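You operate a simulated robot arm through the tools that you are given. There is no shell and no other tool.

You run a simulated two-armed robot. Do the job below in one go: nothing can be reset, and whatever is moved stays where it is left.

TASK
Test the battery box's newest pack in the holder and keep the reading.
Fine: meter on V, TEST lit, box shut again, the pack stays in the holder; press HOLD once, last.

It is judged by the outcome, as a careful person would: the job done as asked, and still so three seconds after it is handed in. It fails if anything else is knocked over, pushed out of place, dropped, spilled or broken.

THE ROBOT
Two 7-joint arms with fingered hands on one trunk that stands fixed in place. Base frame: the origin is at the foot of the trunk, x ahead of it, y to its left, z up; the work surface is at about z = 0.73. Lengths are in m, angles in rad, forces in N, time in s.
The left shoulder is at [0.099, 0.128, 1.086], the right one opposite. Payload 5 kg a hand.
Tool frame (each hand has its own): the origin (TCP) lies between the finger pads and is the grasp point; the fingertips stand 0.037 m ahead of it; z points along the fingers, y is the line along which they close. The gripper opens to 0.124 m. The gripper's body begins 0.043 m behind the TCP. The gripper is a hand of 3 fingers: y runs from the thumb to the fingers, the wrist lies at [-0.021, -0.116, -0.203] in the tool frame, and closing takes about 1.5 s.
Orientation is that of the tool frame in the base frame, as [roll, pitch, yaw] about the fixed x, y, z axes, in that order (R = Rz(yaw) Ry(pitch) Rx(roll)). With the fingers straight down and the wrist toward the robot, the tool's x, y and z point along [0, 1, 0], [1, 0, 0] and [0, 0, -1] of the base frame.

THE INTERFACE
- The arms move only by the tool step_arm. It takes "left_increments", "right_increments" or both (then of equal length, played together; a hand with none holds still); each is a list of rows, each a list of 7 numbers: the shift along the base's x, y, z in mm, then the turn, a rotation vector about the base's x, y, z in rad, then the finger opening in mm, from 0 to 124. In form: [[dx, dy, dz, wx, wy, wz, grip], ...]. A call has 1 to 20 rows; each row is the pose to reach, as a shift and turn from the pose commanded when the call began. Rows are played at 5 a second. More than 0.05 m and 0.15 rad between two rows, or a gripper value outside its range, and nothing of the call is played. Where a pose cannot be reached the arm comes as near as it can. A force on the tool above 40 N (or 10 N above the force at the start of the call, whichever is more), or a blocked arm, ends the call early, and 0.2 s more pass. The fingers move at their own pace (about 0.045 m/s each) and stop on an object; they squeeze with about 24 N. The grip force told is the motor's: it shows also when the fingers shut on nothing. Time passes only in rows, and 0.2 s behind the last, so rows that repeat a pose let the fingers close. It gives the time, the measured TCP pose, the force on the tool (base axes), the opening and the grip force at its end, in the units of the frame above (readings bear some noise), with the torque about the TCP (base axes, N m) and any sound that the robot's microphone picked up.
- Cameras (640 x 400 px; columns grow to the right, rows downward): "scene" is now at [0.2482, -0.063, 1.2681]; the picture's right is [-0.67, -0.74, 0.00], its down [-0.28, 0.25, -0.93] and it looks along [0.69, -0.62, -0.37] (base axes); focal length 322 px, centre (320, 200). "left" rides on the left gripper at [-0.072, -0.104, -0.154] in its tool frame; the picture's right is [-0.83, -0.26, 0.49], its down [0.51, -0.72, 0.47] and it looks along [0.23, 0.64, 0.73] (tool axes); focal length 243 px, centre (320, 200). "right" rides on the right gripper at [0.073, -0.104, -0.153] in its tool frame; the picture's right is [-0.83, 0.26, -0.49], its down [-0.51, -0.72, 0.47] and it looks along [-0.23, 0.64, 0.73] (tool axes); focal length 243 px, centre (320, 200). There is no depth. A picture from a camera that has moved, and an enlarged one, comes with that camera's place and axes in the base frame and with its lens.
- grab_frame(camera): a new picture of that camera. No time passes.
- slide_trunk(by): slides the trunk up (or, below 0, down) by that many m; the arms and the scene camera ride with it, the base frame stays. It gives what a move gives, with no picture.
- preshape(shape, hand): the hand has 3 fingers and takes this shape, open, in about a second: jaw (thumb against the fingers, like two jaws); tri (thumb and two fingers); tip (a fingertip pinch); poke (one finger out to press); point (the index stretched); flat (the hand flat); cup (the hand cupped); fist (a fist). The gripper value then closes the fingers along that shape, each until it touches; the sizes above hold for jaw. It gives what a move gives, with no picture.
- pan_tilt(pan, tilt): turns the head with the scene camera to pan (to the left, within 1.396 rad either way) and tilt (down, from -0.506 to 1.204), counted from straight ahead of the robot. It gives what a move gives.
- zoom(camera, box): a new picture of the part [left, top, right, bottom] of that camera's present view, enlarged. No time passes.
- finish_job(): hands the job in; it is judged then, once.

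Places have to be worked out from the pictures, the camera data and where the tool is seen. Open the grippers and draw the arms clear of the work before you hand the job in, unless the task says otherwise.

The tools are called as name(argument=value, ...) on one line, values as JSON. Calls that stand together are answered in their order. step_arm: Moves the arms, as the interface text tells. Its arguments: {"type":"object","properties":{"left_increments":{"type":"array","items":{"type":"array","items":{"type":"number"}}},"right_increments":{"type":"array","items":{"type":"array","items":{"type":"number"}}}},"required":[]} The other tools are called the same way: slide_trunk (by) slides the trunk up or down; preshape (shape, hand) gives the hand a shape; pan_tilt (pan, tilt) turns the head that bears the scene camera; grab_frame (camera) takes a picture; zoom (camera, box) takes an enlarged picture of a part of a camera's view; finish_job () hands the job in.

At the start:

```text
time: 0.0
left_eef_pos: [0.7425, -0.1377, 1.0899]
left_orientation: [-3.141, -0.001, 1.571]
left_wrist_force: [-0.5, 0.6, 0.6]
left_moment: [-0.04, 0.02, 0.0]
left_opening: 0.1234
left_finger_force: 0.0
left_shape: jaw
right_eef_pos: [0.4355, -0.5266, 1.1215]
right_orientation: [3.139, 0.0, 1.57]
right_wrist_force: [-0.2, 0.0, 0.1]
right_moment: [-0.01, 0.04, 0.03]
right_opening: 0.1237
right_finger_force: 0.1
right_shape: jaw
trunk travel left (down, up): [-0.275, 0.288]
head pan, tilt: [-0.735, 0.382]
```

scene: 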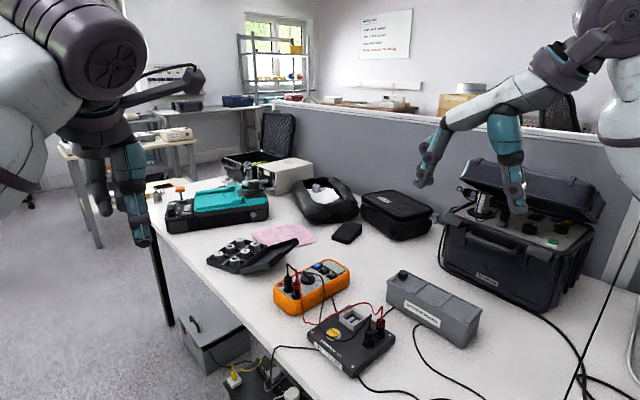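
right: 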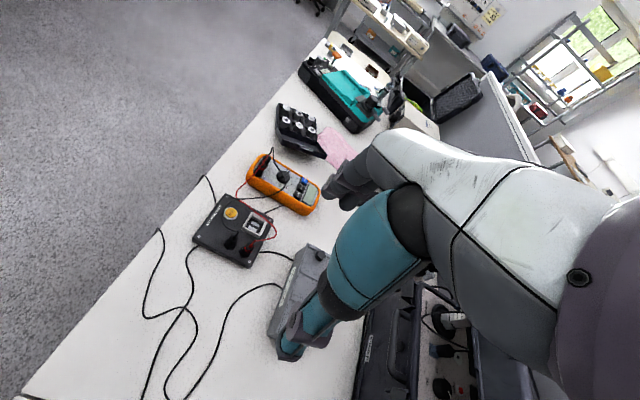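
left: 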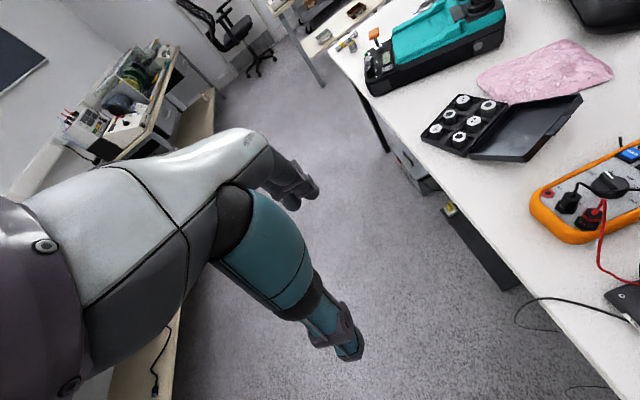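

I start by looking closer at the bench: the meter, the holder box, the battery box candidates.

zoom(camera="scene", box=[240, 240, 500, 400])

zoom(camera="scene", box=[150, 170, 350, 295])

zoom(camera="scene", box=[420, 140, 640, 290])

zoom(camera="scene", box=[350, 0, 430, 60])

zoom(camera="left", box=[400, 60, 640, 240])

zoom(camera="right", box=[180, 90, 360, 280])

```text
2.46 times, centred on (370, 320) of scene
camera zoom: at [0.2482, -0.063, 1.2681], right [-0.67, -0.74, 0.0], down [-0.28, 0.25, -0.93], along [0.69, -0.62, -0.37], focal length 791 px, centre (197, -95)
```

zoom: 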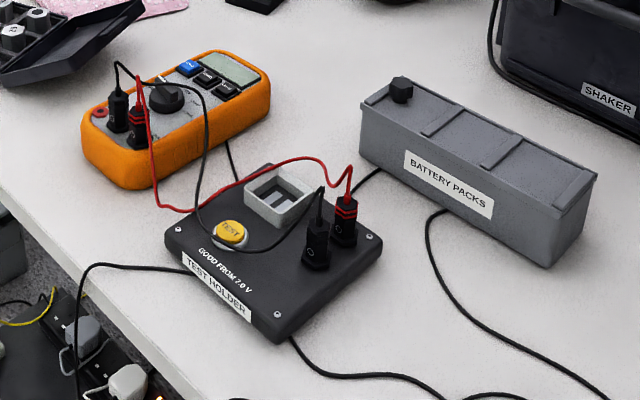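

```text
3.20 times, centred on (250, 232) of scene
camera zoom: at [0.2482, -0.063, 1.2681], right [-0.67, -0.74, 0.0], down [-0.28, 0.25, -0.93], along [0.69, -0.62, -0.37], focal length 1029 px, centre (544, 96)
```

zoom: 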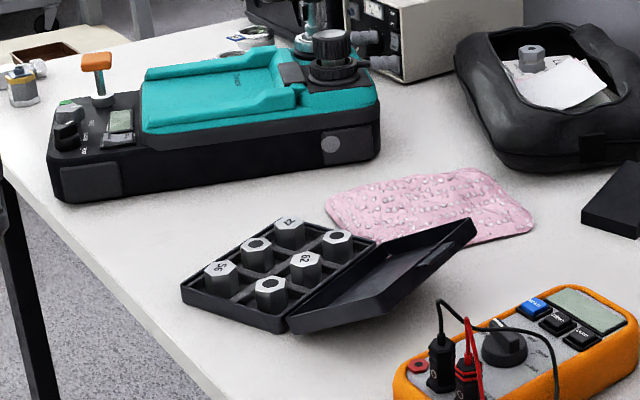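

```text
2.67 times, centred on (530, 215) of scene
camera zoom: at [0.2482, -0.063, 1.2681], right [-0.67, -0.74, 0.0], down [-0.28, 0.25, -0.93], along [0.69, -0.62, -0.37], focal length 857 px, centre (-240, 160)
```

zoom: 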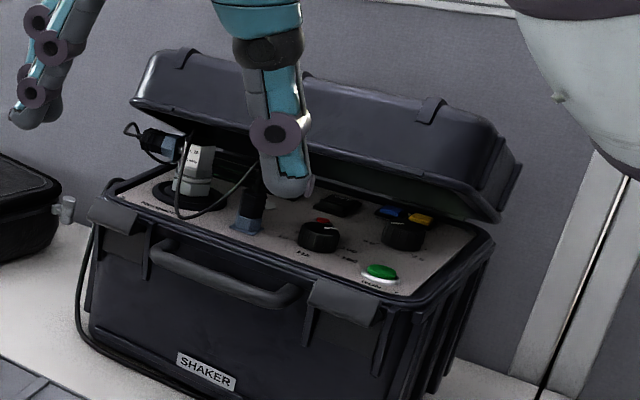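

```text
6.67 times, centred on (390, 30) of scene
camera zoom: at [0.2482, -0.063, 1.2681], right [-0.67, -0.74, 0.0], down [-0.28, 0.25, -0.93], along [0.69, -0.62, -0.37], focal length 2143 px, centre (-147, 1333)
```

zoom: 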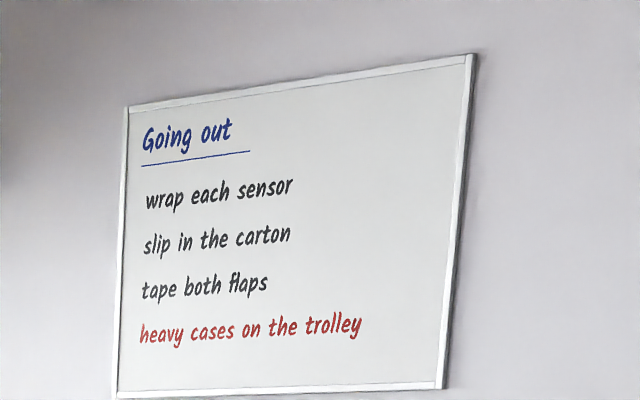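

```text
2.22 times, centred on (520, 150) of left
camera zoom: at [0.6381, -0.2109, 1.2433], right [-0.26, -0.83, -0.49], down [-0.72, 0.51, -0.47], along [0.64, 0.23, -0.73], focal length 539 px, centre (-124, 311)
```

zoom: 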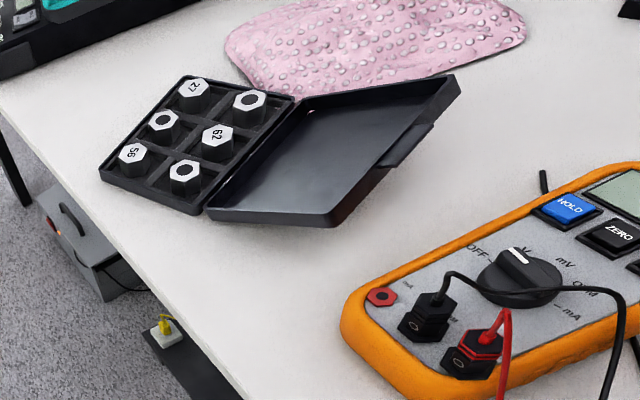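

```text
2.11 times, centred on (270, 185) of right
camera zoom: at [0.3318, -0.4544, 1.2751], right [0.26, -0.83, 0.49], down [-0.72, -0.51, -0.47], along [0.64, -0.23, -0.73], focal length 511 px, centre (425, 232)
```

zoom: 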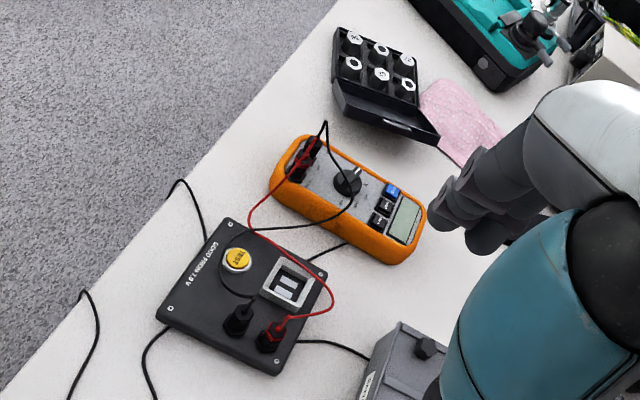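

The bench shows the meter (orange), the TEST HOLDER, and the grey BATTERY PACKS box with a knobbed lid. I tilt the head down toward this work area for a better look.

pan_tilt(pan=-0.8, tilt=0.75)

grab_frame(camera="scene")

```text
time: 0.8
left_eef_pos: [0.743, -0.1371, 1.0901]
left_orientation: [3.14, -0.001, 1.57]
left_wrist_force: [-0.4, 0.0, -0.5]
left_moment: [-0.02, 0.01, 0.03]
left_opening: 0.1236
left_finger_force: 0.2
left_shape: jaw
right_eef_pos: [0.4351, -0.5279, 1.1231]
right_orientation: [3.139, 0.0, 1.571]
right_wrist_force: [0.6, -0.4, 0.7]
right_moment: [0.01, -0.02, -0.01]
right_opening: 0.1238
right_finger_force: 0.0
right_shape: jaw
trunk travel left (down, up): [-0.275, 0.288]
head pan, tilt: [-0.799, 0.75]
```

```text
taken
camera scene: at [0.2371, -0.0602, 1.2355], right [-0.72, -0.7, 0.0], down [-0.47, 0.49, -0.73], along [0.51, -0.52, -0.68], focal length 322 px, centre (320, 200)
```

scene: 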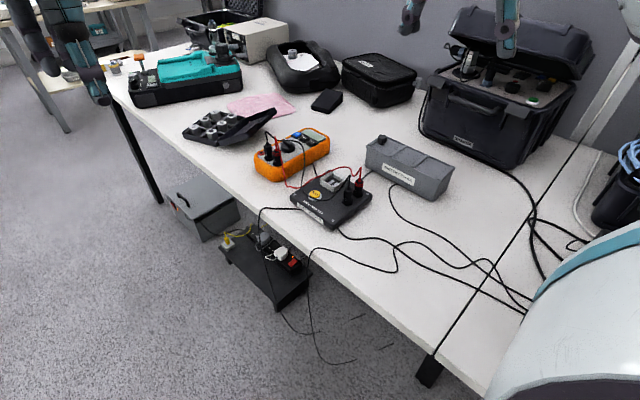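

Good overview now; I zoom in on the meter, the holder and the battery box for details.

zoom(camera="scene", box=[245, 115, 345, 180])

zoom(camera="scene", box=[280, 160, 390, 235])

zoom(camera="scene", box=[355, 125, 465, 205])

```text
6.15 times, centred on (295, 148) of scene
camera zoom: at [0.2371, -0.0602, 1.2355], right [-0.72, -0.7, 0.0], down [-0.47, 0.49, -0.73], along [0.51, -0.52, -0.68], focal length 1978 px, centre (474, 523)
```

zoom: 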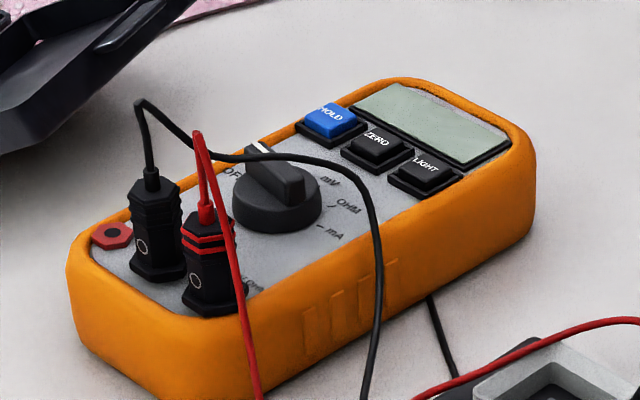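

```text
5.33 times, centred on (335, 198) of scene
camera zoom: at [0.2371, -0.0602, 1.2355], right [-0.72, -0.7, 0.0], down [-0.47, 0.49, -0.73], along [0.51, -0.52, -0.68], focal length 1715 px, centre (240, 213)
```

zoom: 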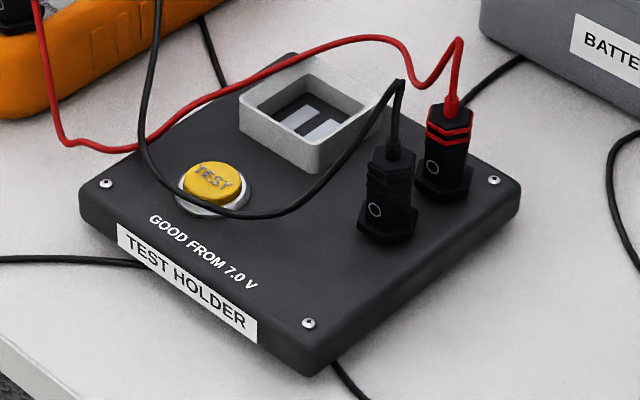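

```text
5.00 times, centred on (410, 165) of scene
camera zoom: at [0.2371, -0.0602, 1.2355], right [-0.72, -0.7, 0.0], down [-0.47, 0.49, -0.73], along [0.51, -0.52, -0.68], focal length 1608 px, centre (-130, 375)
```

zoom: 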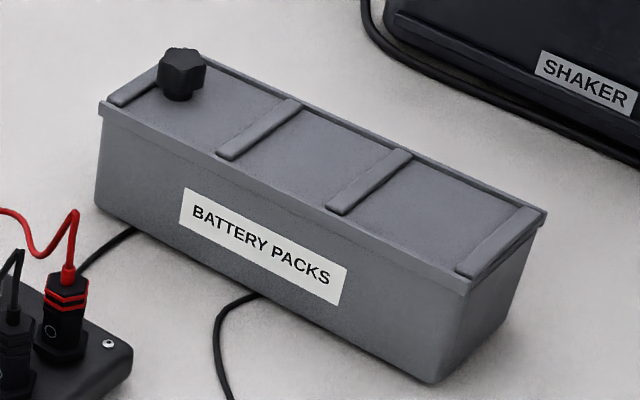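

The box lies along x, roughly x 0.42–0.63, y −0.62…−0.69, top z≈0.79, knob at about [0.60, −0.652]. I zoom in further on both lid ends, the knob and the meter dial.

zoom(camera="scene", box=[370, 130, 410, 155])

zoom(camera="scene", box=[415, 155, 465, 205])

zoom(camera="scene", box=[275, 130, 315, 155])

zoom(camera="scene", box=[316, 166, 356, 196])

zoom(camera="right", box=[180, 230, 340, 370])

```text
16.00 times, centred on (390, 142) of scene
camera zoom: at [0.2371, -0.0602, 1.2355], right [-0.72, -0.7, 0.0], down [-0.47, 0.49, -0.73], along [0.51, -0.52, -0.68], focal length 5144 px, centre (-800, 1120)
```

zoom: 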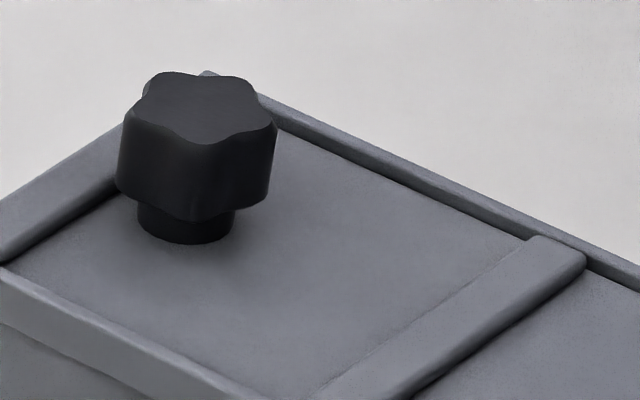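

```text
8.00 times, centred on (440, 180) of scene
camera zoom: at [0.2371, -0.0602, 1.2355], right [-0.72, -0.7, 0.0], down [-0.47, 0.49, -0.73], along [0.51, -0.52, -0.68], focal length 2572 px, centre (-640, 360)
```

zoom: 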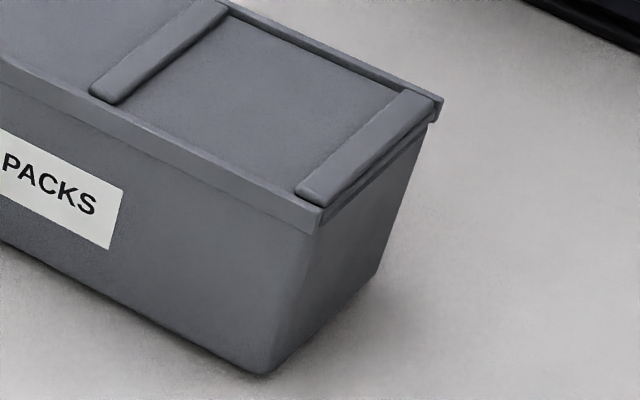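

```text
16.00 times, centred on (295, 142) of scene
camera zoom: at [0.2371, -0.0602, 1.2355], right [-0.72, -0.7, 0.0], down [-0.47, 0.49, -0.73], along [0.51, -0.52, -0.68], focal length 5144 px, centre (720, 1120)
```

zoom: 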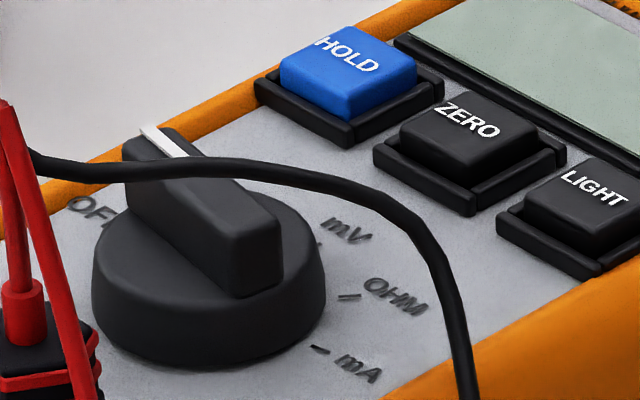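

```text
13.33 times, centred on (336, 181) of scene
camera zoom: at [0.2371, -0.0602, 1.2355], right [-0.72, -0.7, 0.0], down [-0.47, 0.49, -0.73], along [0.51, -0.52, -0.68], focal length 4287 px, centre (107, 453)
```

zoom: 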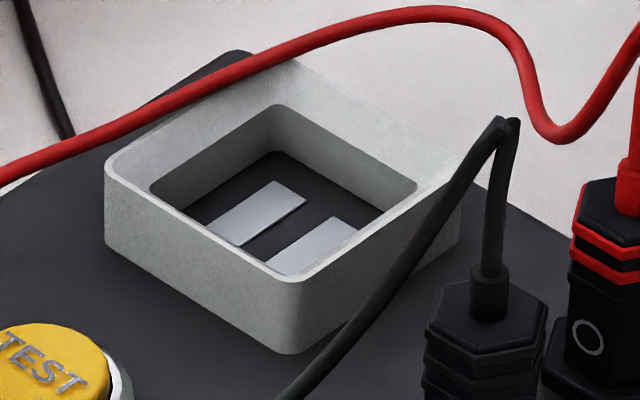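

```text
2.86 times, centred on (260, 300) of right
camera zoom: at [0.3318, -0.4544, 1.2751], right [0.26, -0.83, 0.49], down [-0.72, -0.51, -0.47], along [0.64, -0.23, -0.73], focal length 693 px, centre (491, -86)
```

zoom: 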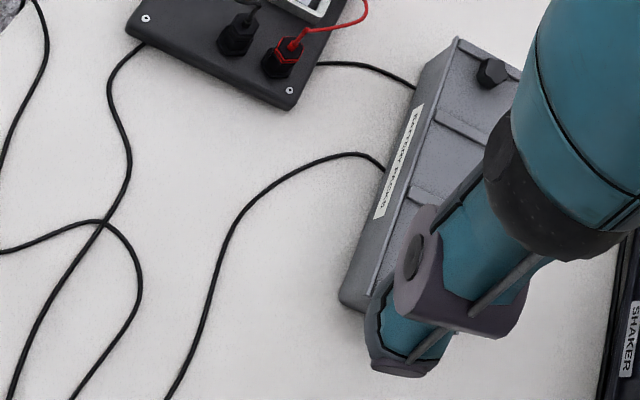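

The dial pointer seems to be at OFF (blank display), so it must be turned to V. The lid looks like a slider in rails; I zoom at its +x end and also check both hands' camera views.

zoom(camera="scene", box=[366, 130, 398, 150])

zoom(camera="right", box=[270, 230, 320, 270])

zoom(camera="left", box=[560, 120, 640, 200])

```text
16.00 times, centred on (382, 140) of scene
camera zoom: at [0.2371, -0.0602, 1.2355], right [-0.72, -0.7, 0.0], down [-0.47, 0.49, -0.73], along [0.51, -0.52, -0.68], focal length 5144 px, centre (-672, 1160)
```

zoom: 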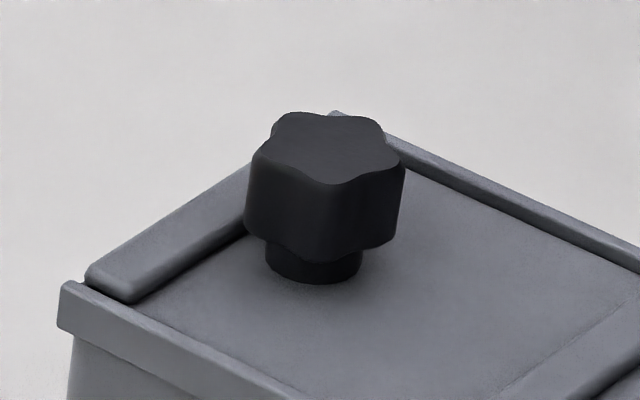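

```text
10.00 times, centred on (295, 250) of right
camera zoom: at [0.3318, -0.4544, 1.2751], right [0.26, -0.83, 0.49], down [-0.72, -0.51, -0.47], along [0.64, -0.23, -0.73], focal length 2426 px, centre (570, -300)
```

zoom: 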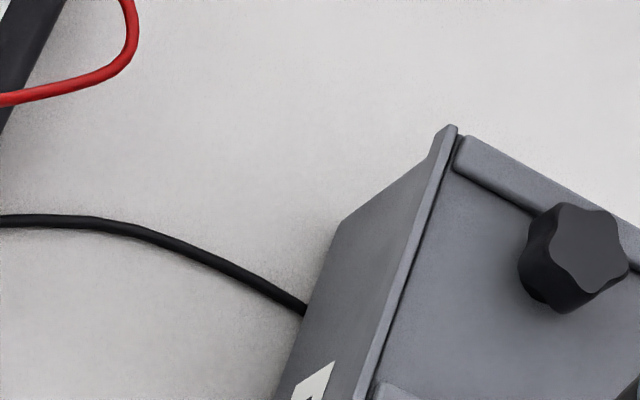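

```text
5.00 times, centred on (600, 160) of left
camera zoom: at [0.638, -0.2109, 1.2434], right [-0.26, -0.83, -0.49], down [-0.72, 0.51, -0.47], along [0.64, 0.23, -0.73], focal length 1213 px, centre (-1080, 400)
```

zoom: 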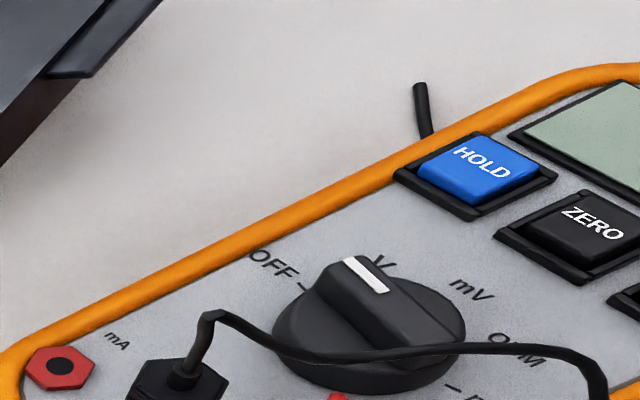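

I check the dial pointer more closely from the left camera, to be sure which mark it is at.

zoom(camera="left", box=[600, 160, 640, 205])

zoom(camera="right", box=[240, 140, 330, 220])

```text
8.89 times, centred on (620, 182) of left
camera zoom: at [0.638, -0.2109, 1.2434], right [-0.26, -0.83, -0.49], down [-0.72, 0.51, -0.47], along [0.64, 0.23, -0.73], focal length 2157 px, centre (-2347, 356)
```

zoom: 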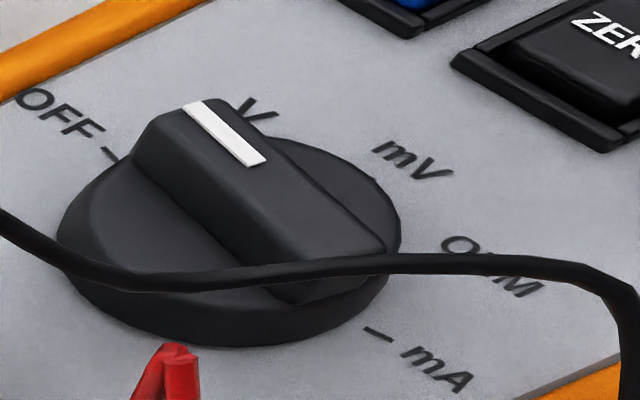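

```text
5.00 times, centred on (285, 180) of right
camera zoom: at [0.3318, -0.4544, 1.2751], right [0.26, -0.83, 0.49], down [-0.72, -0.51, -0.47], along [0.64, -0.23, -0.73], focal length 1213 px, centre (495, 300)
```

zoom: 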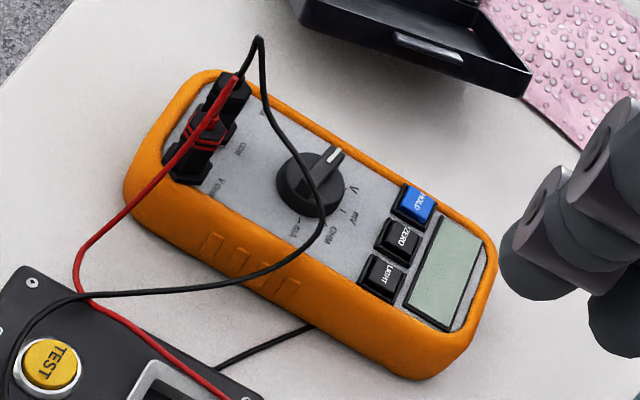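

The pointer is at OFF, so one detent clockwise to V is needed. Now I move the right hand, turned −90° about z, over the box's +x end so its camera can look at that end of the lid.

step_arm(right_increments=[[19, -7, -3, 0, 0, -0.112, 124], [38, -13, -6, 0, 0, -0.224, 124], [57, -20, -9, 0, 0, -0.336, 124], [76, -27, -12, 0, 0, -0.448, 124], [95, -33, -15, 0, 0, -0.56, 124], [114, -40, -18, 0, 0, -0.672, 124], [133, -47, -21, 0, 0, -0.784, 124], [152, -53, -24, 0, 0, -0.896, 124], [171, -60, -27, 0, 0, -1.008, 124], [190, -67, -30, 0, 0, -1.12, 124], [209, -73, -33, 0, 0, -1.232, 124], [228, -80, -36, 0, 0, -1.344, 124], [247, -87, -39, 0, 0, -1.456, 124], [265, -93, -42, 0, 0, -1.57, 124], [265, -93, -42, 0, 0, -1.57, 124]])

grab_frame(camera="right")

grab_frame(camera="scene")

```text
time: 4.0
left_eef_pos: [0.742, -0.1389, 1.0914]
left_orientation: [3.141, 0.0, 1.571]
left_wrist_force: [0.0, -0.5, -0.2]
left_moment: [0.01, -0.01, 0.01]
left_opening: 0.1237
left_finger_force: 0.0
left_shape: jaw
right_eef_pos: [0.7, -0.6198, 1.0815]
right_orientation: [3.14, 0.001, -0.001]
right_wrist_force: [-0.3, -0.1, 0.5]
right_moment: [0.02, -0.04, -0.02]
right_opening: 0.1236
right_finger_force: 0.1
right_shape: jaw
trunk travel left (down, up): [-0.275, 0.288]
head pan, tilt: [-0.799, 0.75]
```

```text
taken
camera right: at [0.7734, -0.5153, 1.2341], right [-0.83, -0.26, 0.49], down [-0.51, 0.72, -0.47], along [-0.23, -0.64, -0.73], focal length 243 px, centre (320, 200)
```

right: 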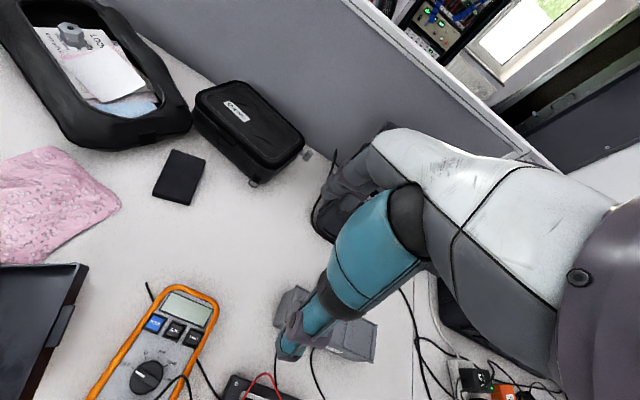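

```text
taken
camera scene: at [0.2363, -0.0606, 1.2356], right [-0.72, -0.7, 0.0], down [-0.47, 0.49, -0.73], along [0.51, -0.52, -0.68], focal length 322 px, centre (320, 200)
```

scene: 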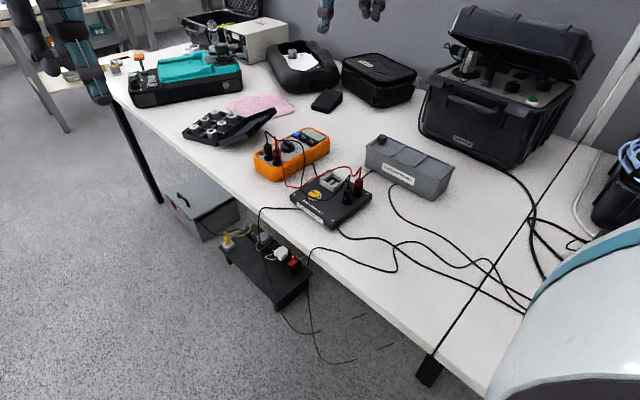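

The arm tracks well. I zoom this camera on the box end that shows beside the fingers, and on the meter dial.

zoom(camera="right", box=[255, 275, 335, 335])

zoom(camera="right", box=[90, 280, 250, 400])

```text
6.67 times, centred on (295, 305) of right
camera zoom: at [0.7734, -0.5153, 1.2341], right [-0.83, -0.26, 0.49], down [-0.51, 0.72, -0.47], along [-0.23, -0.64, -0.73], focal length 1618 px, centre (487, -500)
```

zoom: 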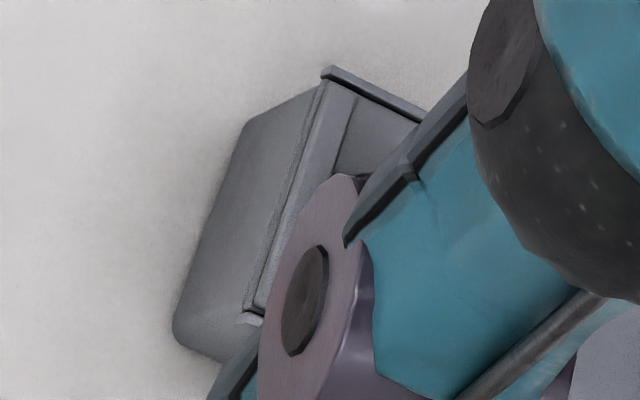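

```text
3.33 times, centred on (170, 340) of right
camera zoom: at [0.7734, -0.5153, 1.2341], right [-0.83, -0.26, 0.49], down [-0.51, 0.72, -0.47], along [-0.23, -0.64, -0.73], focal length 809 px, centre (820, -267)
```

zoom: 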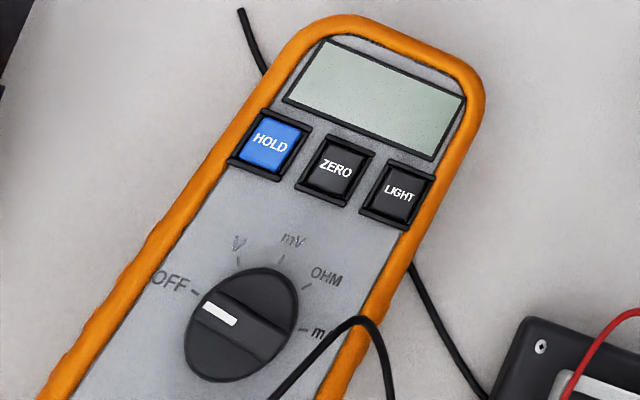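

Marks are OFF, V, mV, OHM, mA with the pointer at OFF. The lid is flush at both ends between rails (rail top z≈0.793; knob at about [0.60, −0.653], top ≈0.813). I bring the right hand above the knob with closing axis along x.

step_arm(right_increments=[[-8, -3, -12, 0, 0, 0.131, 124], [-17, -5, -25, 0, 0, 0.262, 124], [-25, -8, -37, 0, 0, 0.393, 124], [-33, -11, -50, 0, 0, 0.524, 124], [-42, -14, -62, 0, 0, 0.655, 100], [-50, -16, -75, 0, 0, 0.785, 100], [-58, -19, -87, 0, 0, 0.916, 100], [-67, -22, -100, 0, 0, 1.047, 80], [-75, -25, -112, 0, 0, 1.178, 80], [-83, -27, -125, 0, 0, 1.309, 70], [-92, -30, -137, 0, 0, 1.44, 70], [-100, -33, -150, 0, 0, 1.571, 70], [-100, -33, -150, 0, 0, 1.571, 70]])

grab_frame(camera="right")

grab_frame(camera="scene")

```text
time: 6.8
left_eef_pos: [0.7431, -0.1386, 1.0886]
left_orientation: [-3.14, 0.001, 1.568]
left_wrist_force: [0.2, 0.1, -0.1]
left_moment: [-0.01, 0.0, 0.01]
left_opening: 0.1236
left_finger_force: 0.0
left_shape: jaw
right_eef_pos: [0.6016, -0.6534, 0.9301]
right_orientation: [3.137, 0.001, 1.573]
right_wrist_force: [-0.2, 0.1, 0.3]
right_moment: [-0.03, 0.02, -0.03]
right_opening: 0.0703
right_finger_force: 0.0
right_shape: jaw
trunk travel left (down, up): [-0.275, 0.288]
head pan, tilt: [-0.799, 0.75]
```

```text
taken
camera right: at [0.4979, -0.5805, 1.0833], right [0.26, -0.83, 0.49], down [-0.72, -0.51, -0.47], along [0.64, -0.23, -0.73], focal length 243 px, centre (320, 200)
```

right: 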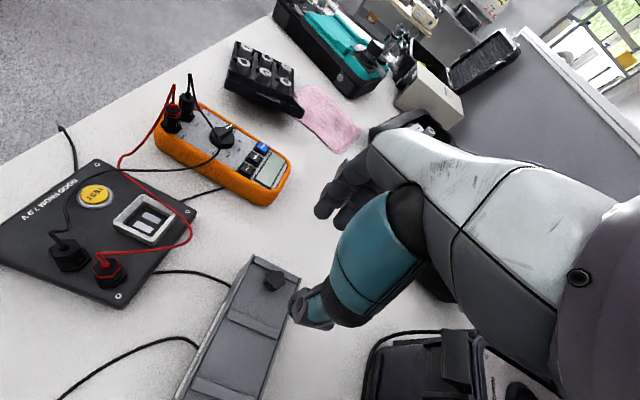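

```text
taken
camera scene: at [0.237, -0.0599, 1.2355], right [-0.72, -0.7, 0.0], down [-0.48, 0.49, -0.73], along [0.51, -0.52, -0.68], focal length 322 px, centre (320, 200)
```

scene: 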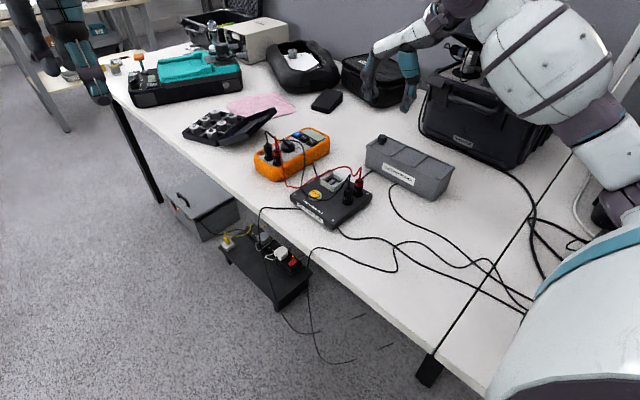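

The knob is visible next to the thumb. I zoom in to fix its position relative to the hand.

zoom(camera="right", box=[210, 240, 350, 330])

zoom(camera="scene", box=[355, 40, 465, 205])

```text
4.44 times, centred on (280, 285) of right
camera zoom: at [0.4979, -0.5805, 1.0833], right [0.26, -0.83, 0.49], down [-0.72, -0.51, -0.47], along [0.64, -0.23, -0.73], focal length 1078 px, centre (498, -178)
```

zoom: 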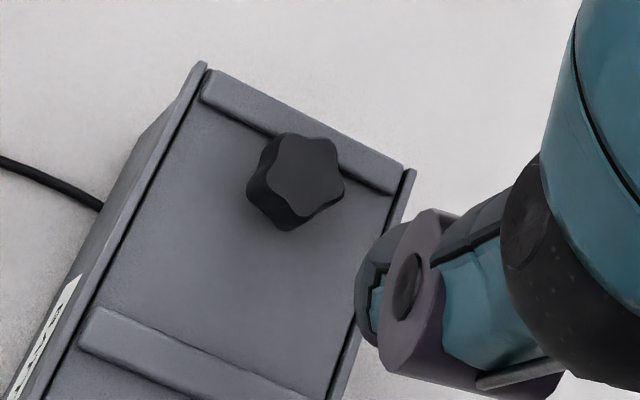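

```text
2.42 times, centred on (410, 122) of scene
camera zoom: at [0.237, -0.0599, 1.2355], right [-0.72, -0.7, 0.0], down [-0.48, 0.49, -0.73], along [0.51, -0.52, -0.68], focal length 779 px, centre (102, 388)
```

zoom: 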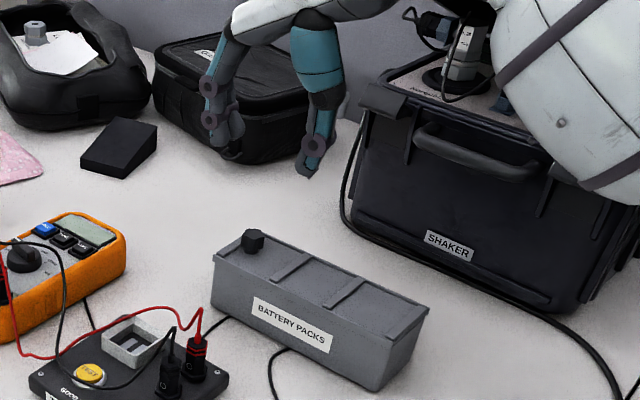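

The knob top is at about [0.599, −0.651, 0.813], right under the hand. I descend so the fingertips straddle the knob head, staying just above the lid.

step_arm(right_increments=[[0, 1, -20, 0, 0, 0, 70], [0, 1, -40, 0, 0, 0, 60], [0, 1, -60, 0, 0, 0, 60], [0, 1, -80, 0, 0, 0, 60], [0, 1, -90, 0, 0, 0, 60], [0, 1, -90, 0, 0, 0, 60]])

zoom(camera="right", box=[210, 180, 390, 330])

zoom(camera="scene", box=[345, 80, 465, 205])

```text
time: 8.2
left_eef_pos: [0.7438, -0.1247, 1.0911]
left_orientation: [-3.139, 0.014, 1.571]
left_wrist_force: [0.2, -0.5, 0.8]
left_moment: [0.0, 0.01, -0.03]
left_opening: 0.1236
left_finger_force: 0.1
left_shape: jaw
right_eef_pos: [0.6035, -0.6435, 0.8533]
right_orientation: [-3.141, 0.028, 1.575]
right_wrist_force: [0.9, -0.2, -0.5]
right_moment: [0.02, 0.01, 0.0]
right_opening: 0.0605
right_finger_force: 0.1
right_shape: jaw
trunk travel left (down, up): [-0.275, 0.288]
head pan, tilt: [-0.799, 0.75]
```

```text
2.67 times, centred on (300, 255) of right
camera zoom: at [0.5006, -0.5657, 1.004], right [0.26, -0.82, 0.51], down [-0.72, -0.52, -0.46], along [0.64, -0.25, -0.73], focal length 647 px, centre (373, 53)
```

zoom: 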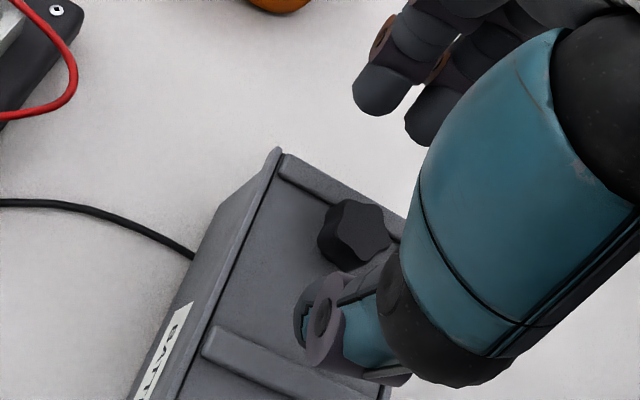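

```text
3.20 times, centred on (405, 142) of scene
camera zoom: at [0.2395, -0.0436, 1.2358], right [-0.72, -0.7, 0.01], down [-0.48, 0.48, -0.74], along [0.51, -0.53, -0.68], focal length 1029 px, centre (48, 384)
```

zoom: 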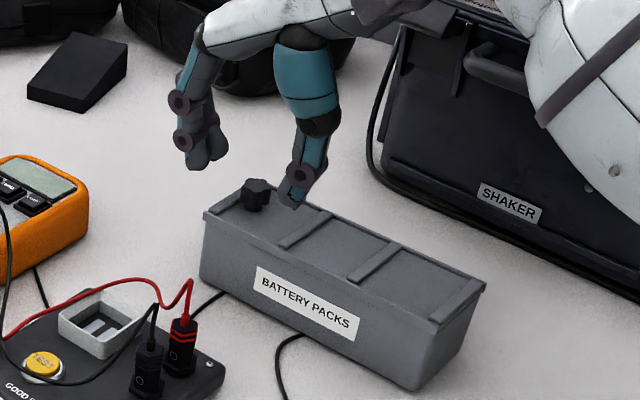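

The whole trunk has shifted (left hand and scene camera moved ~15 mm), so the right elbow/forearm must be pressing on the shaker case. I back straight up at once.

step_arm(right_increments=[[0, 0, 20, 0, 0, 0, 60], [0, 0, 45, 0, 0, 0, 60], [0, 0, 70, 0, 0, 0, 60], [0, 0, 90, 0, 0, 0, 60], [0, 0, 90, 0, 0, 0, 60]])

grab_frame(camera="scene")

```text
time: 9.4
left_eef_pos: [0.7436, -0.1384, 1.0903]
left_orientation: [3.141, 0.0, 1.57]
left_wrist_force: [0.9, -0.1, 0.0]
left_moment: [-0.06, 0.01, -0.02]
left_opening: 0.1239
left_finger_force: 0.1
left_shape: jaw
right_eef_pos: [0.6021, -0.6523, 0.9306]
right_orientation: [3.141, 0.0, 1.571]
right_wrist_force: [0.0, 0.6, 0.4]
right_moment: [-0.01, -0.01, 0.03]
right_opening: 0.0602
right_finger_force: 0.0
right_shape: jaw
trunk travel left (down, up): [-0.275, 0.288]
head pan, tilt: [-0.799, 0.75]
```

```text
taken
camera scene: at [0.2376, -0.0595, 1.2353], right [-0.72, -0.7, 0.0], down [-0.48, 0.49, -0.73], along [0.51, -0.52, -0.68], focal length 322 px, centre (320, 200)
```

scene: 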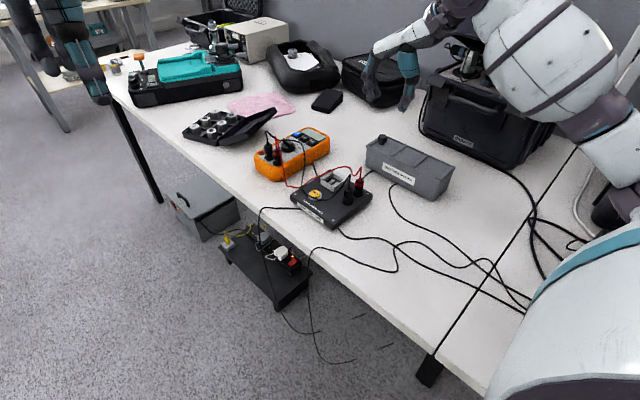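

The trunk sprang back. I check that the shaker hasn't moved, using the same zoom window as before.

zoom(camera="scene", box=[355, 125, 465, 205])

zoom(camera="scene", box=[400, 0, 640, 200])

grab_frame(camera="left")

```text
5.00 times, centred on (410, 165) of scene
camera zoom: at [0.2376, -0.0595, 1.2353], right [-0.72, -0.7, 0.0], down [-0.48, 0.49, -0.73], along [0.51, -0.52, -0.68], focal length 1608 px, centre (-130, 375)
```

zoom: 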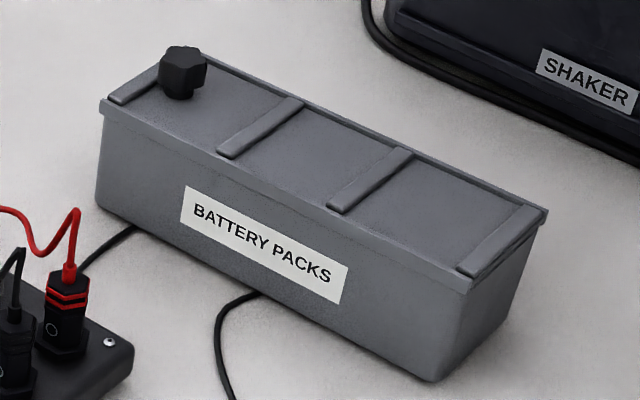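

```text
2.00 times, centred on (520, 100) of scene
camera zoom: at [0.2376, -0.0595, 1.2353], right [-0.72, -0.7, 0.0], down [-0.48, 0.49, -0.73], along [0.51, -0.52, -0.68], focal length 643 px, centre (-80, 400)
```

zoom: 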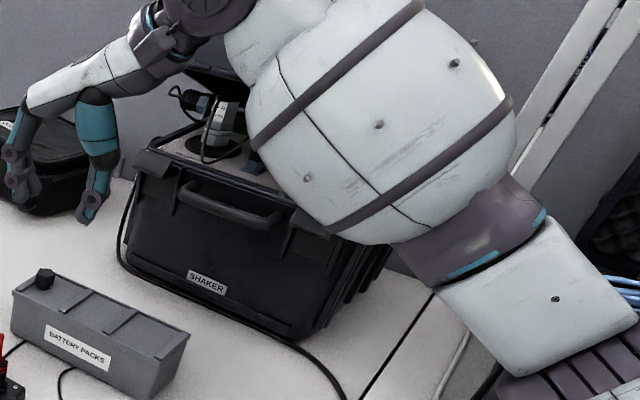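

```text
taken
camera left: at [0.6387, -0.2102, 1.243], right [-0.26, -0.83, -0.49], down [-0.72, 0.51, -0.47], along [0.64, 0.23, -0.73], focal length 243 px, centre (320, 200)
```

left: 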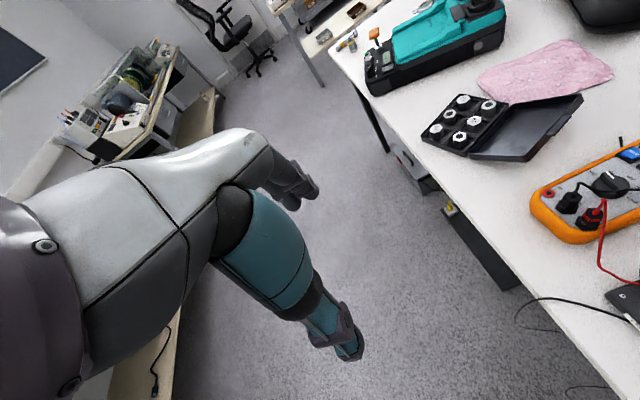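

Shaker and box are unmoved. The big right forearm sits over the shaker, so I'll raise the trunk 0.2 m to lift the elbow, then re-check the posture.

slide_trunk(by=0.2)

grab_frame(camera="scene")

```text
time: 11.6
left_eef_pos: [0.7432, -0.1386, 1.2882]
left_orientation: [-3.14, 0.001, 1.571]
left_wrist_force: [-0.1, 0.1, 0.8]
left_moment: [-0.02, 0.0, 0.02]
left_opening: 0.1241
left_finger_force: 0.1
left_shape: jaw
right_eef_pos: [0.6003, -0.6527, 1.1295]
right_orientation: [-3.141, 0.001, 1.571]
right_wrist_force: [0.6, 0.5, -0.3]
right_moment: [-0.01, -0.01, 0.01]
right_opening: 0.0603
right_finger_force: 0.1
right_shape: jaw
trunk travel left (down, up): [-0.475, 0.088]
head pan, tilt: [-0.799, 0.75]
```

```text
taken
camera scene: at [0.1756, -0.0602, 1.4492], right [-0.72, -0.7, 0.0], down [-0.48, 0.49, -0.73], along [0.51, -0.52, -0.68], focal length 322 px, centre (320, 200)
```

scene: 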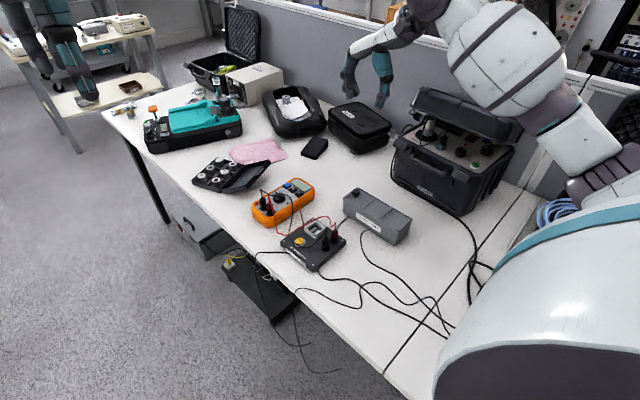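

I lower the hand again while turning it −0.9 rad (wrist more toward the left), then look at forearm clearance over the shaker before going lower.

step_arm(right_increments=[[0, 0, -18, 0, 0, -0.09, 60], [0, 0, -36, 0, 0, -0.18, 60], [0, 0, -54, 0, 0, -0.27, 60], [0, 0, -72, 0, 0, -0.36, 60], [0, 0, -90, 0, 0, -0.45, 60], [0, 0, -108, 0, 0, -0.54, 60], [0, 0, -126, 0, 0, -0.63, 60], [0, 0, -144, 0, 0, -0.72, 60], [0, 0, -162, 0, 0, -0.81, 60], [0, 0, -180, 0, 0, -0.9, 60], [0, 0, -180, 0, 0, -0.9, 60]])

grab_frame(camera="scene")

grab_frame(camera="right")

```text
time: 14.0
left_eef_pos: [0.7421, -0.1383, 1.2902]
left_orientation: [3.141, 0.001, 1.571]
left_wrist_force: [-0.3, -0.4, -0.4]
left_moment: [0.02, 0.01, -0.01]
left_opening: 0.1238
left_finger_force: 0.1
left_shape: jaw
right_eef_pos: [0.6002, -0.655, 0.9511]
right_orientation: [3.141, 0.0, 0.671]
right_wrist_force: [0.1, 0.4, -0.3]
right_moment: [-0.01, 0.0, 0.02]
right_opening: 0.0602
right_finger_force: 0.0
right_shape: jaw
trunk travel left (down, up): [-0.475, 0.088]
head pan, tilt: [-0.799, 0.75]
```

```text
taken
camera scene: at [0.1747, -0.0601, 1.4495], right [-0.72, -0.7, 0.0], down [-0.48, 0.49, -0.73], along [0.51, -0.52, -0.68], focal length 322 px, centre (320, 200)
```

scene: 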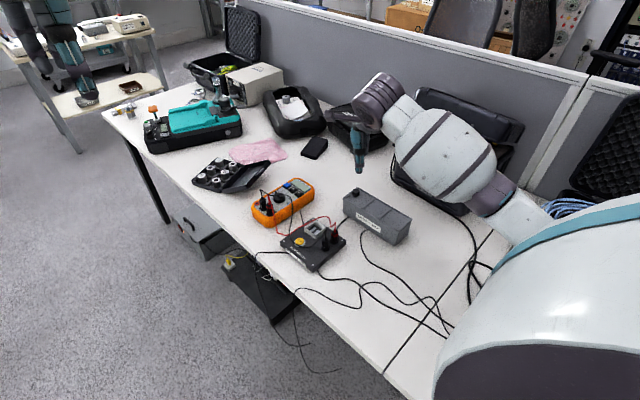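

```text
taken
camera right: at [0.5929, -0.5261, 1.1037], right [-0.49, -0.72, 0.49], down [-0.84, 0.25, -0.47], along [0.22, -0.65, -0.73], focal length 243 px, centre (320, 200)
```

right: 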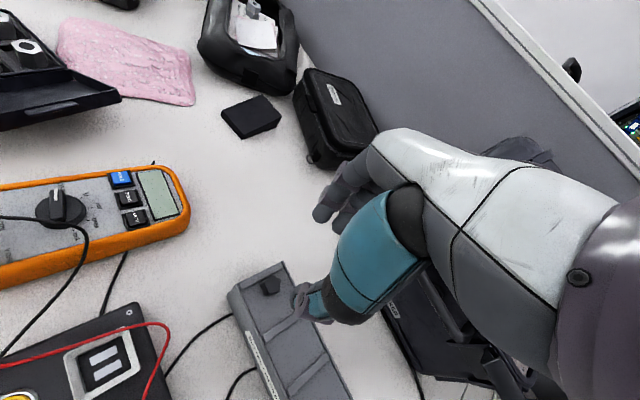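

Knob confirmed at about [0.600, −0.650]. I descend in stages, checking that the trunk/left hand reading stays put (no forearm contact).

step_arm(right_increments=[[0, 0, -15, 0, 0, 0, 60], [0, 0, -30, 0, 0, 0, 60], [0, 0, -45, 0, 0, 0, 60], [0, 0, -60, 0, 0, 0, 60], [0, 0, -60, 0, 0, 0, 60]])

grab_frame(camera="scene")

grab_frame(camera="right")

```text
time: 15.2
left_eef_pos: [0.7414, -0.1385, 1.2914]
left_orientation: [-3.141, 0.001, 1.573]
left_wrist_force: [0.2, -0.3, -0.6]
left_moment: [-0.01, 0.0, -0.01]
left_opening: 0.1238
left_finger_force: 0.1
left_shape: jaw
right_eef_pos: [0.6009, -0.653, 0.8912]
right_orientation: [3.138, -0.001, 0.673]
right_wrist_force: [-0.2, 0.8, -0.6]
right_moment: [-0.02, -0.01, -0.03]
right_opening: 0.0603
right_finger_force: 0.0
right_shape: jaw
trunk travel left (down, up): [-0.475, 0.088]
head pan, tilt: [-0.799, 0.75]
```

```text
taken
camera scene: at [0.1749, -0.06, 1.4495], right [-0.72, -0.7, 0.0], down [-0.48, 0.49, -0.73], along [0.51, -0.52, -0.68], focal length 322 px, centre (320, 200)
```

scene: 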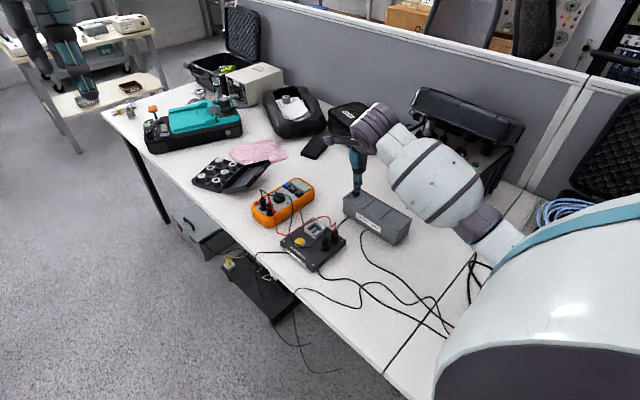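

```text
taken
camera right: at [0.5928, -0.5262, 1.0433], right [-0.49, -0.72, 0.49], down [-0.85, 0.25, -0.47], along [0.22, -0.65, -0.73], focal length 243 px, centre (320, 200)
```

right: 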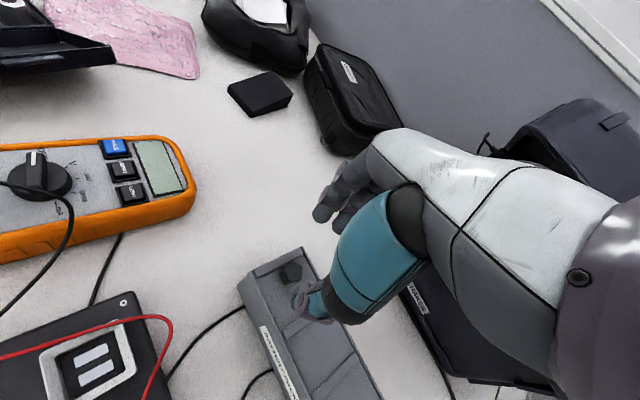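

No contact this time. I descend the remaining ~50 mm to straddle the knob.

step_arm(right_increments=[[0, 1, -15, 0, 0, 0, 60], [0, 1, -30, 0, 0, 0, 60], [0, 1, -42, 0, 0, 0, 60], [0, 1, -50, 0, 0, 0, 60], [0, 1, -50, 0, 0, 0, 60]])

zoom(camera="right", box=[230, 170, 390, 330])

zoom(camera="scene", box=[320, 140, 420, 250])

```text
time: 16.4
left_eef_pos: [0.7424, -0.1382, 1.2906]
left_orientation: [3.141, 0.001, 1.571]
left_wrist_force: [-0.1, 0.5, 0.0]
left_moment: [0.01, -0.01, 0.03]
left_opening: 0.1238
left_finger_force: 0.0
left_shape: jaw
right_eef_pos: [0.6004, -0.6525, 0.8412]
right_orientation: [3.141, 0.002, 0.673]
right_wrist_force: [0.8, 0.0, 0.5]
right_moment: [-0.02, 0.02, 0.0]
right_opening: 0.0605
right_finger_force: 0.1
right_shape: jaw
trunk travel left (down, up): [-0.475, 0.088]
head pan, tilt: [-0.799, 0.75]
```

```text
2.50 times, centred on (310, 250) of right
camera zoom: at [0.5927, -0.5242, 0.9936], right [-0.49, -0.72, 0.49], down [-0.85, 0.25, -0.47], along [0.22, -0.65, -0.73], focal length 606 px, centre (345, 75)
```

zoom: 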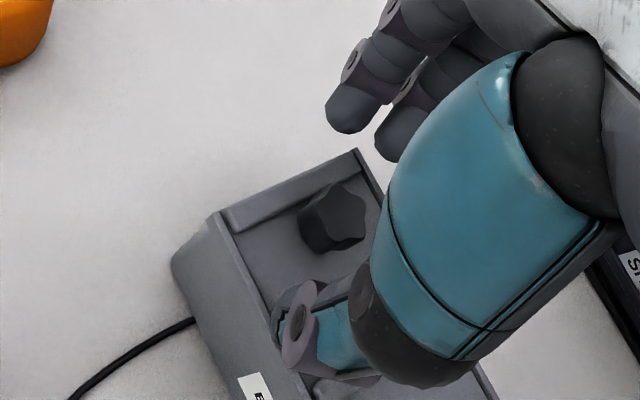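

```text
3.64 times, centred on (370, 195) of scene
camera zoom: at [0.175, -0.0602, 1.4495], right [-0.72, -0.7, 0.0], down [-0.48, 0.49, -0.73], along [0.51, -0.52, -0.68], focal length 1169 px, centre (138, 218)
```

zoom: 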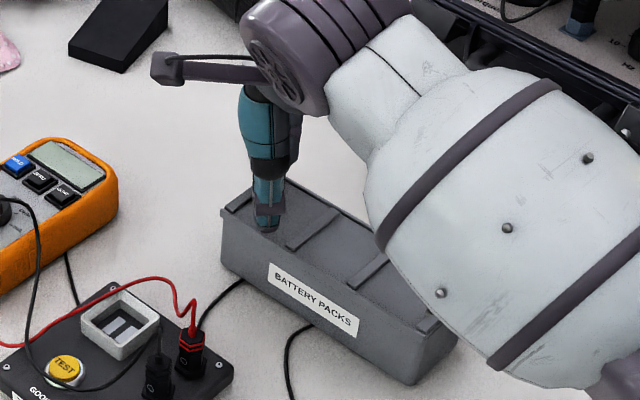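

The knob sits between thumb and fingers. I fine-adjust and close on it gently.

step_arm(right_increments=[[-1, 2, -3, 0, 0, 0, 60], [-1, 2, -3, 0, 0, 0, 45], [-1, 2, -3, 0, 0, 0, 30], [-1, 2, -3, 0, 0, 0, 22], [-1, 2, -3, 0, 0, 0, 18], [-1, 2, -3, 0, 0, 0, 18], [-1, 2, -3, 0, 0, 0, 18]])

zoom(camera="right", box=[230, 170, 390, 330])

zoom(camera="scene", box=[320, 140, 420, 250])

```text
time: 18.0
left_eef_pos: [0.7427, -0.1377, 1.2899]
left_orientation: [3.141, 0.0, 1.57]
left_wrist_force: [-0.4, -0.4, -0.7]
left_moment: [0.0, 0.0, 0.02]
left_opening: 0.1236
left_finger_force: 0.0
left_shape: jaw
right_eef_pos: [0.5998, -0.6489, 0.8383]
right_orientation: [3.139, 0.0, 0.672]
right_wrist_force: [-1.0, 0.5, 0.5]
right_moment: [0.03, -0.02, 0.03]
right_opening: 0.0183
right_finger_force: 0.1
right_shape: jaw
trunk travel left (down, up): [-0.475, 0.088]
head pan, tilt: [-0.799, 0.75]
```

```text
2.50 times, centred on (310, 250) of right
camera zoom: at [0.5916, -0.5214, 0.9903], right [-0.49, -0.72, 0.49], down [-0.85, 0.25, -0.47], along [0.22, -0.65, -0.73], focal length 606 px, centre (345, 75)
```

zoom: 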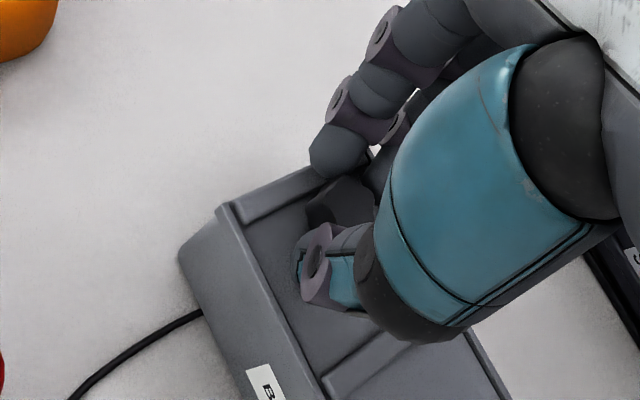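

```text
3.64 times, centred on (370, 195) of scene
camera zoom: at [0.175, -0.06, 1.4495], right [-0.72, -0.7, 0.0], down [-0.48, 0.49, -0.73], along [0.51, -0.52, -0.68], focal length 1169 px, centre (138, 218)
```

zoom: 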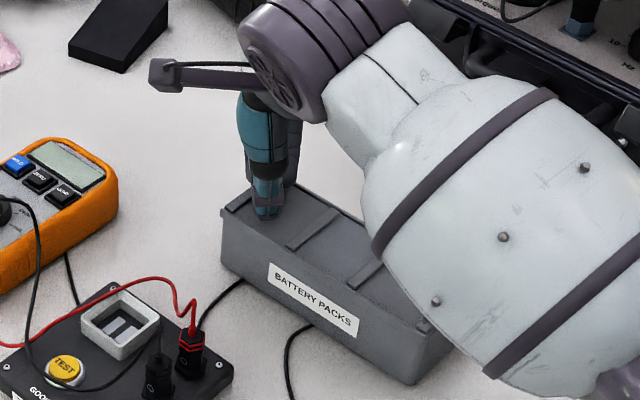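

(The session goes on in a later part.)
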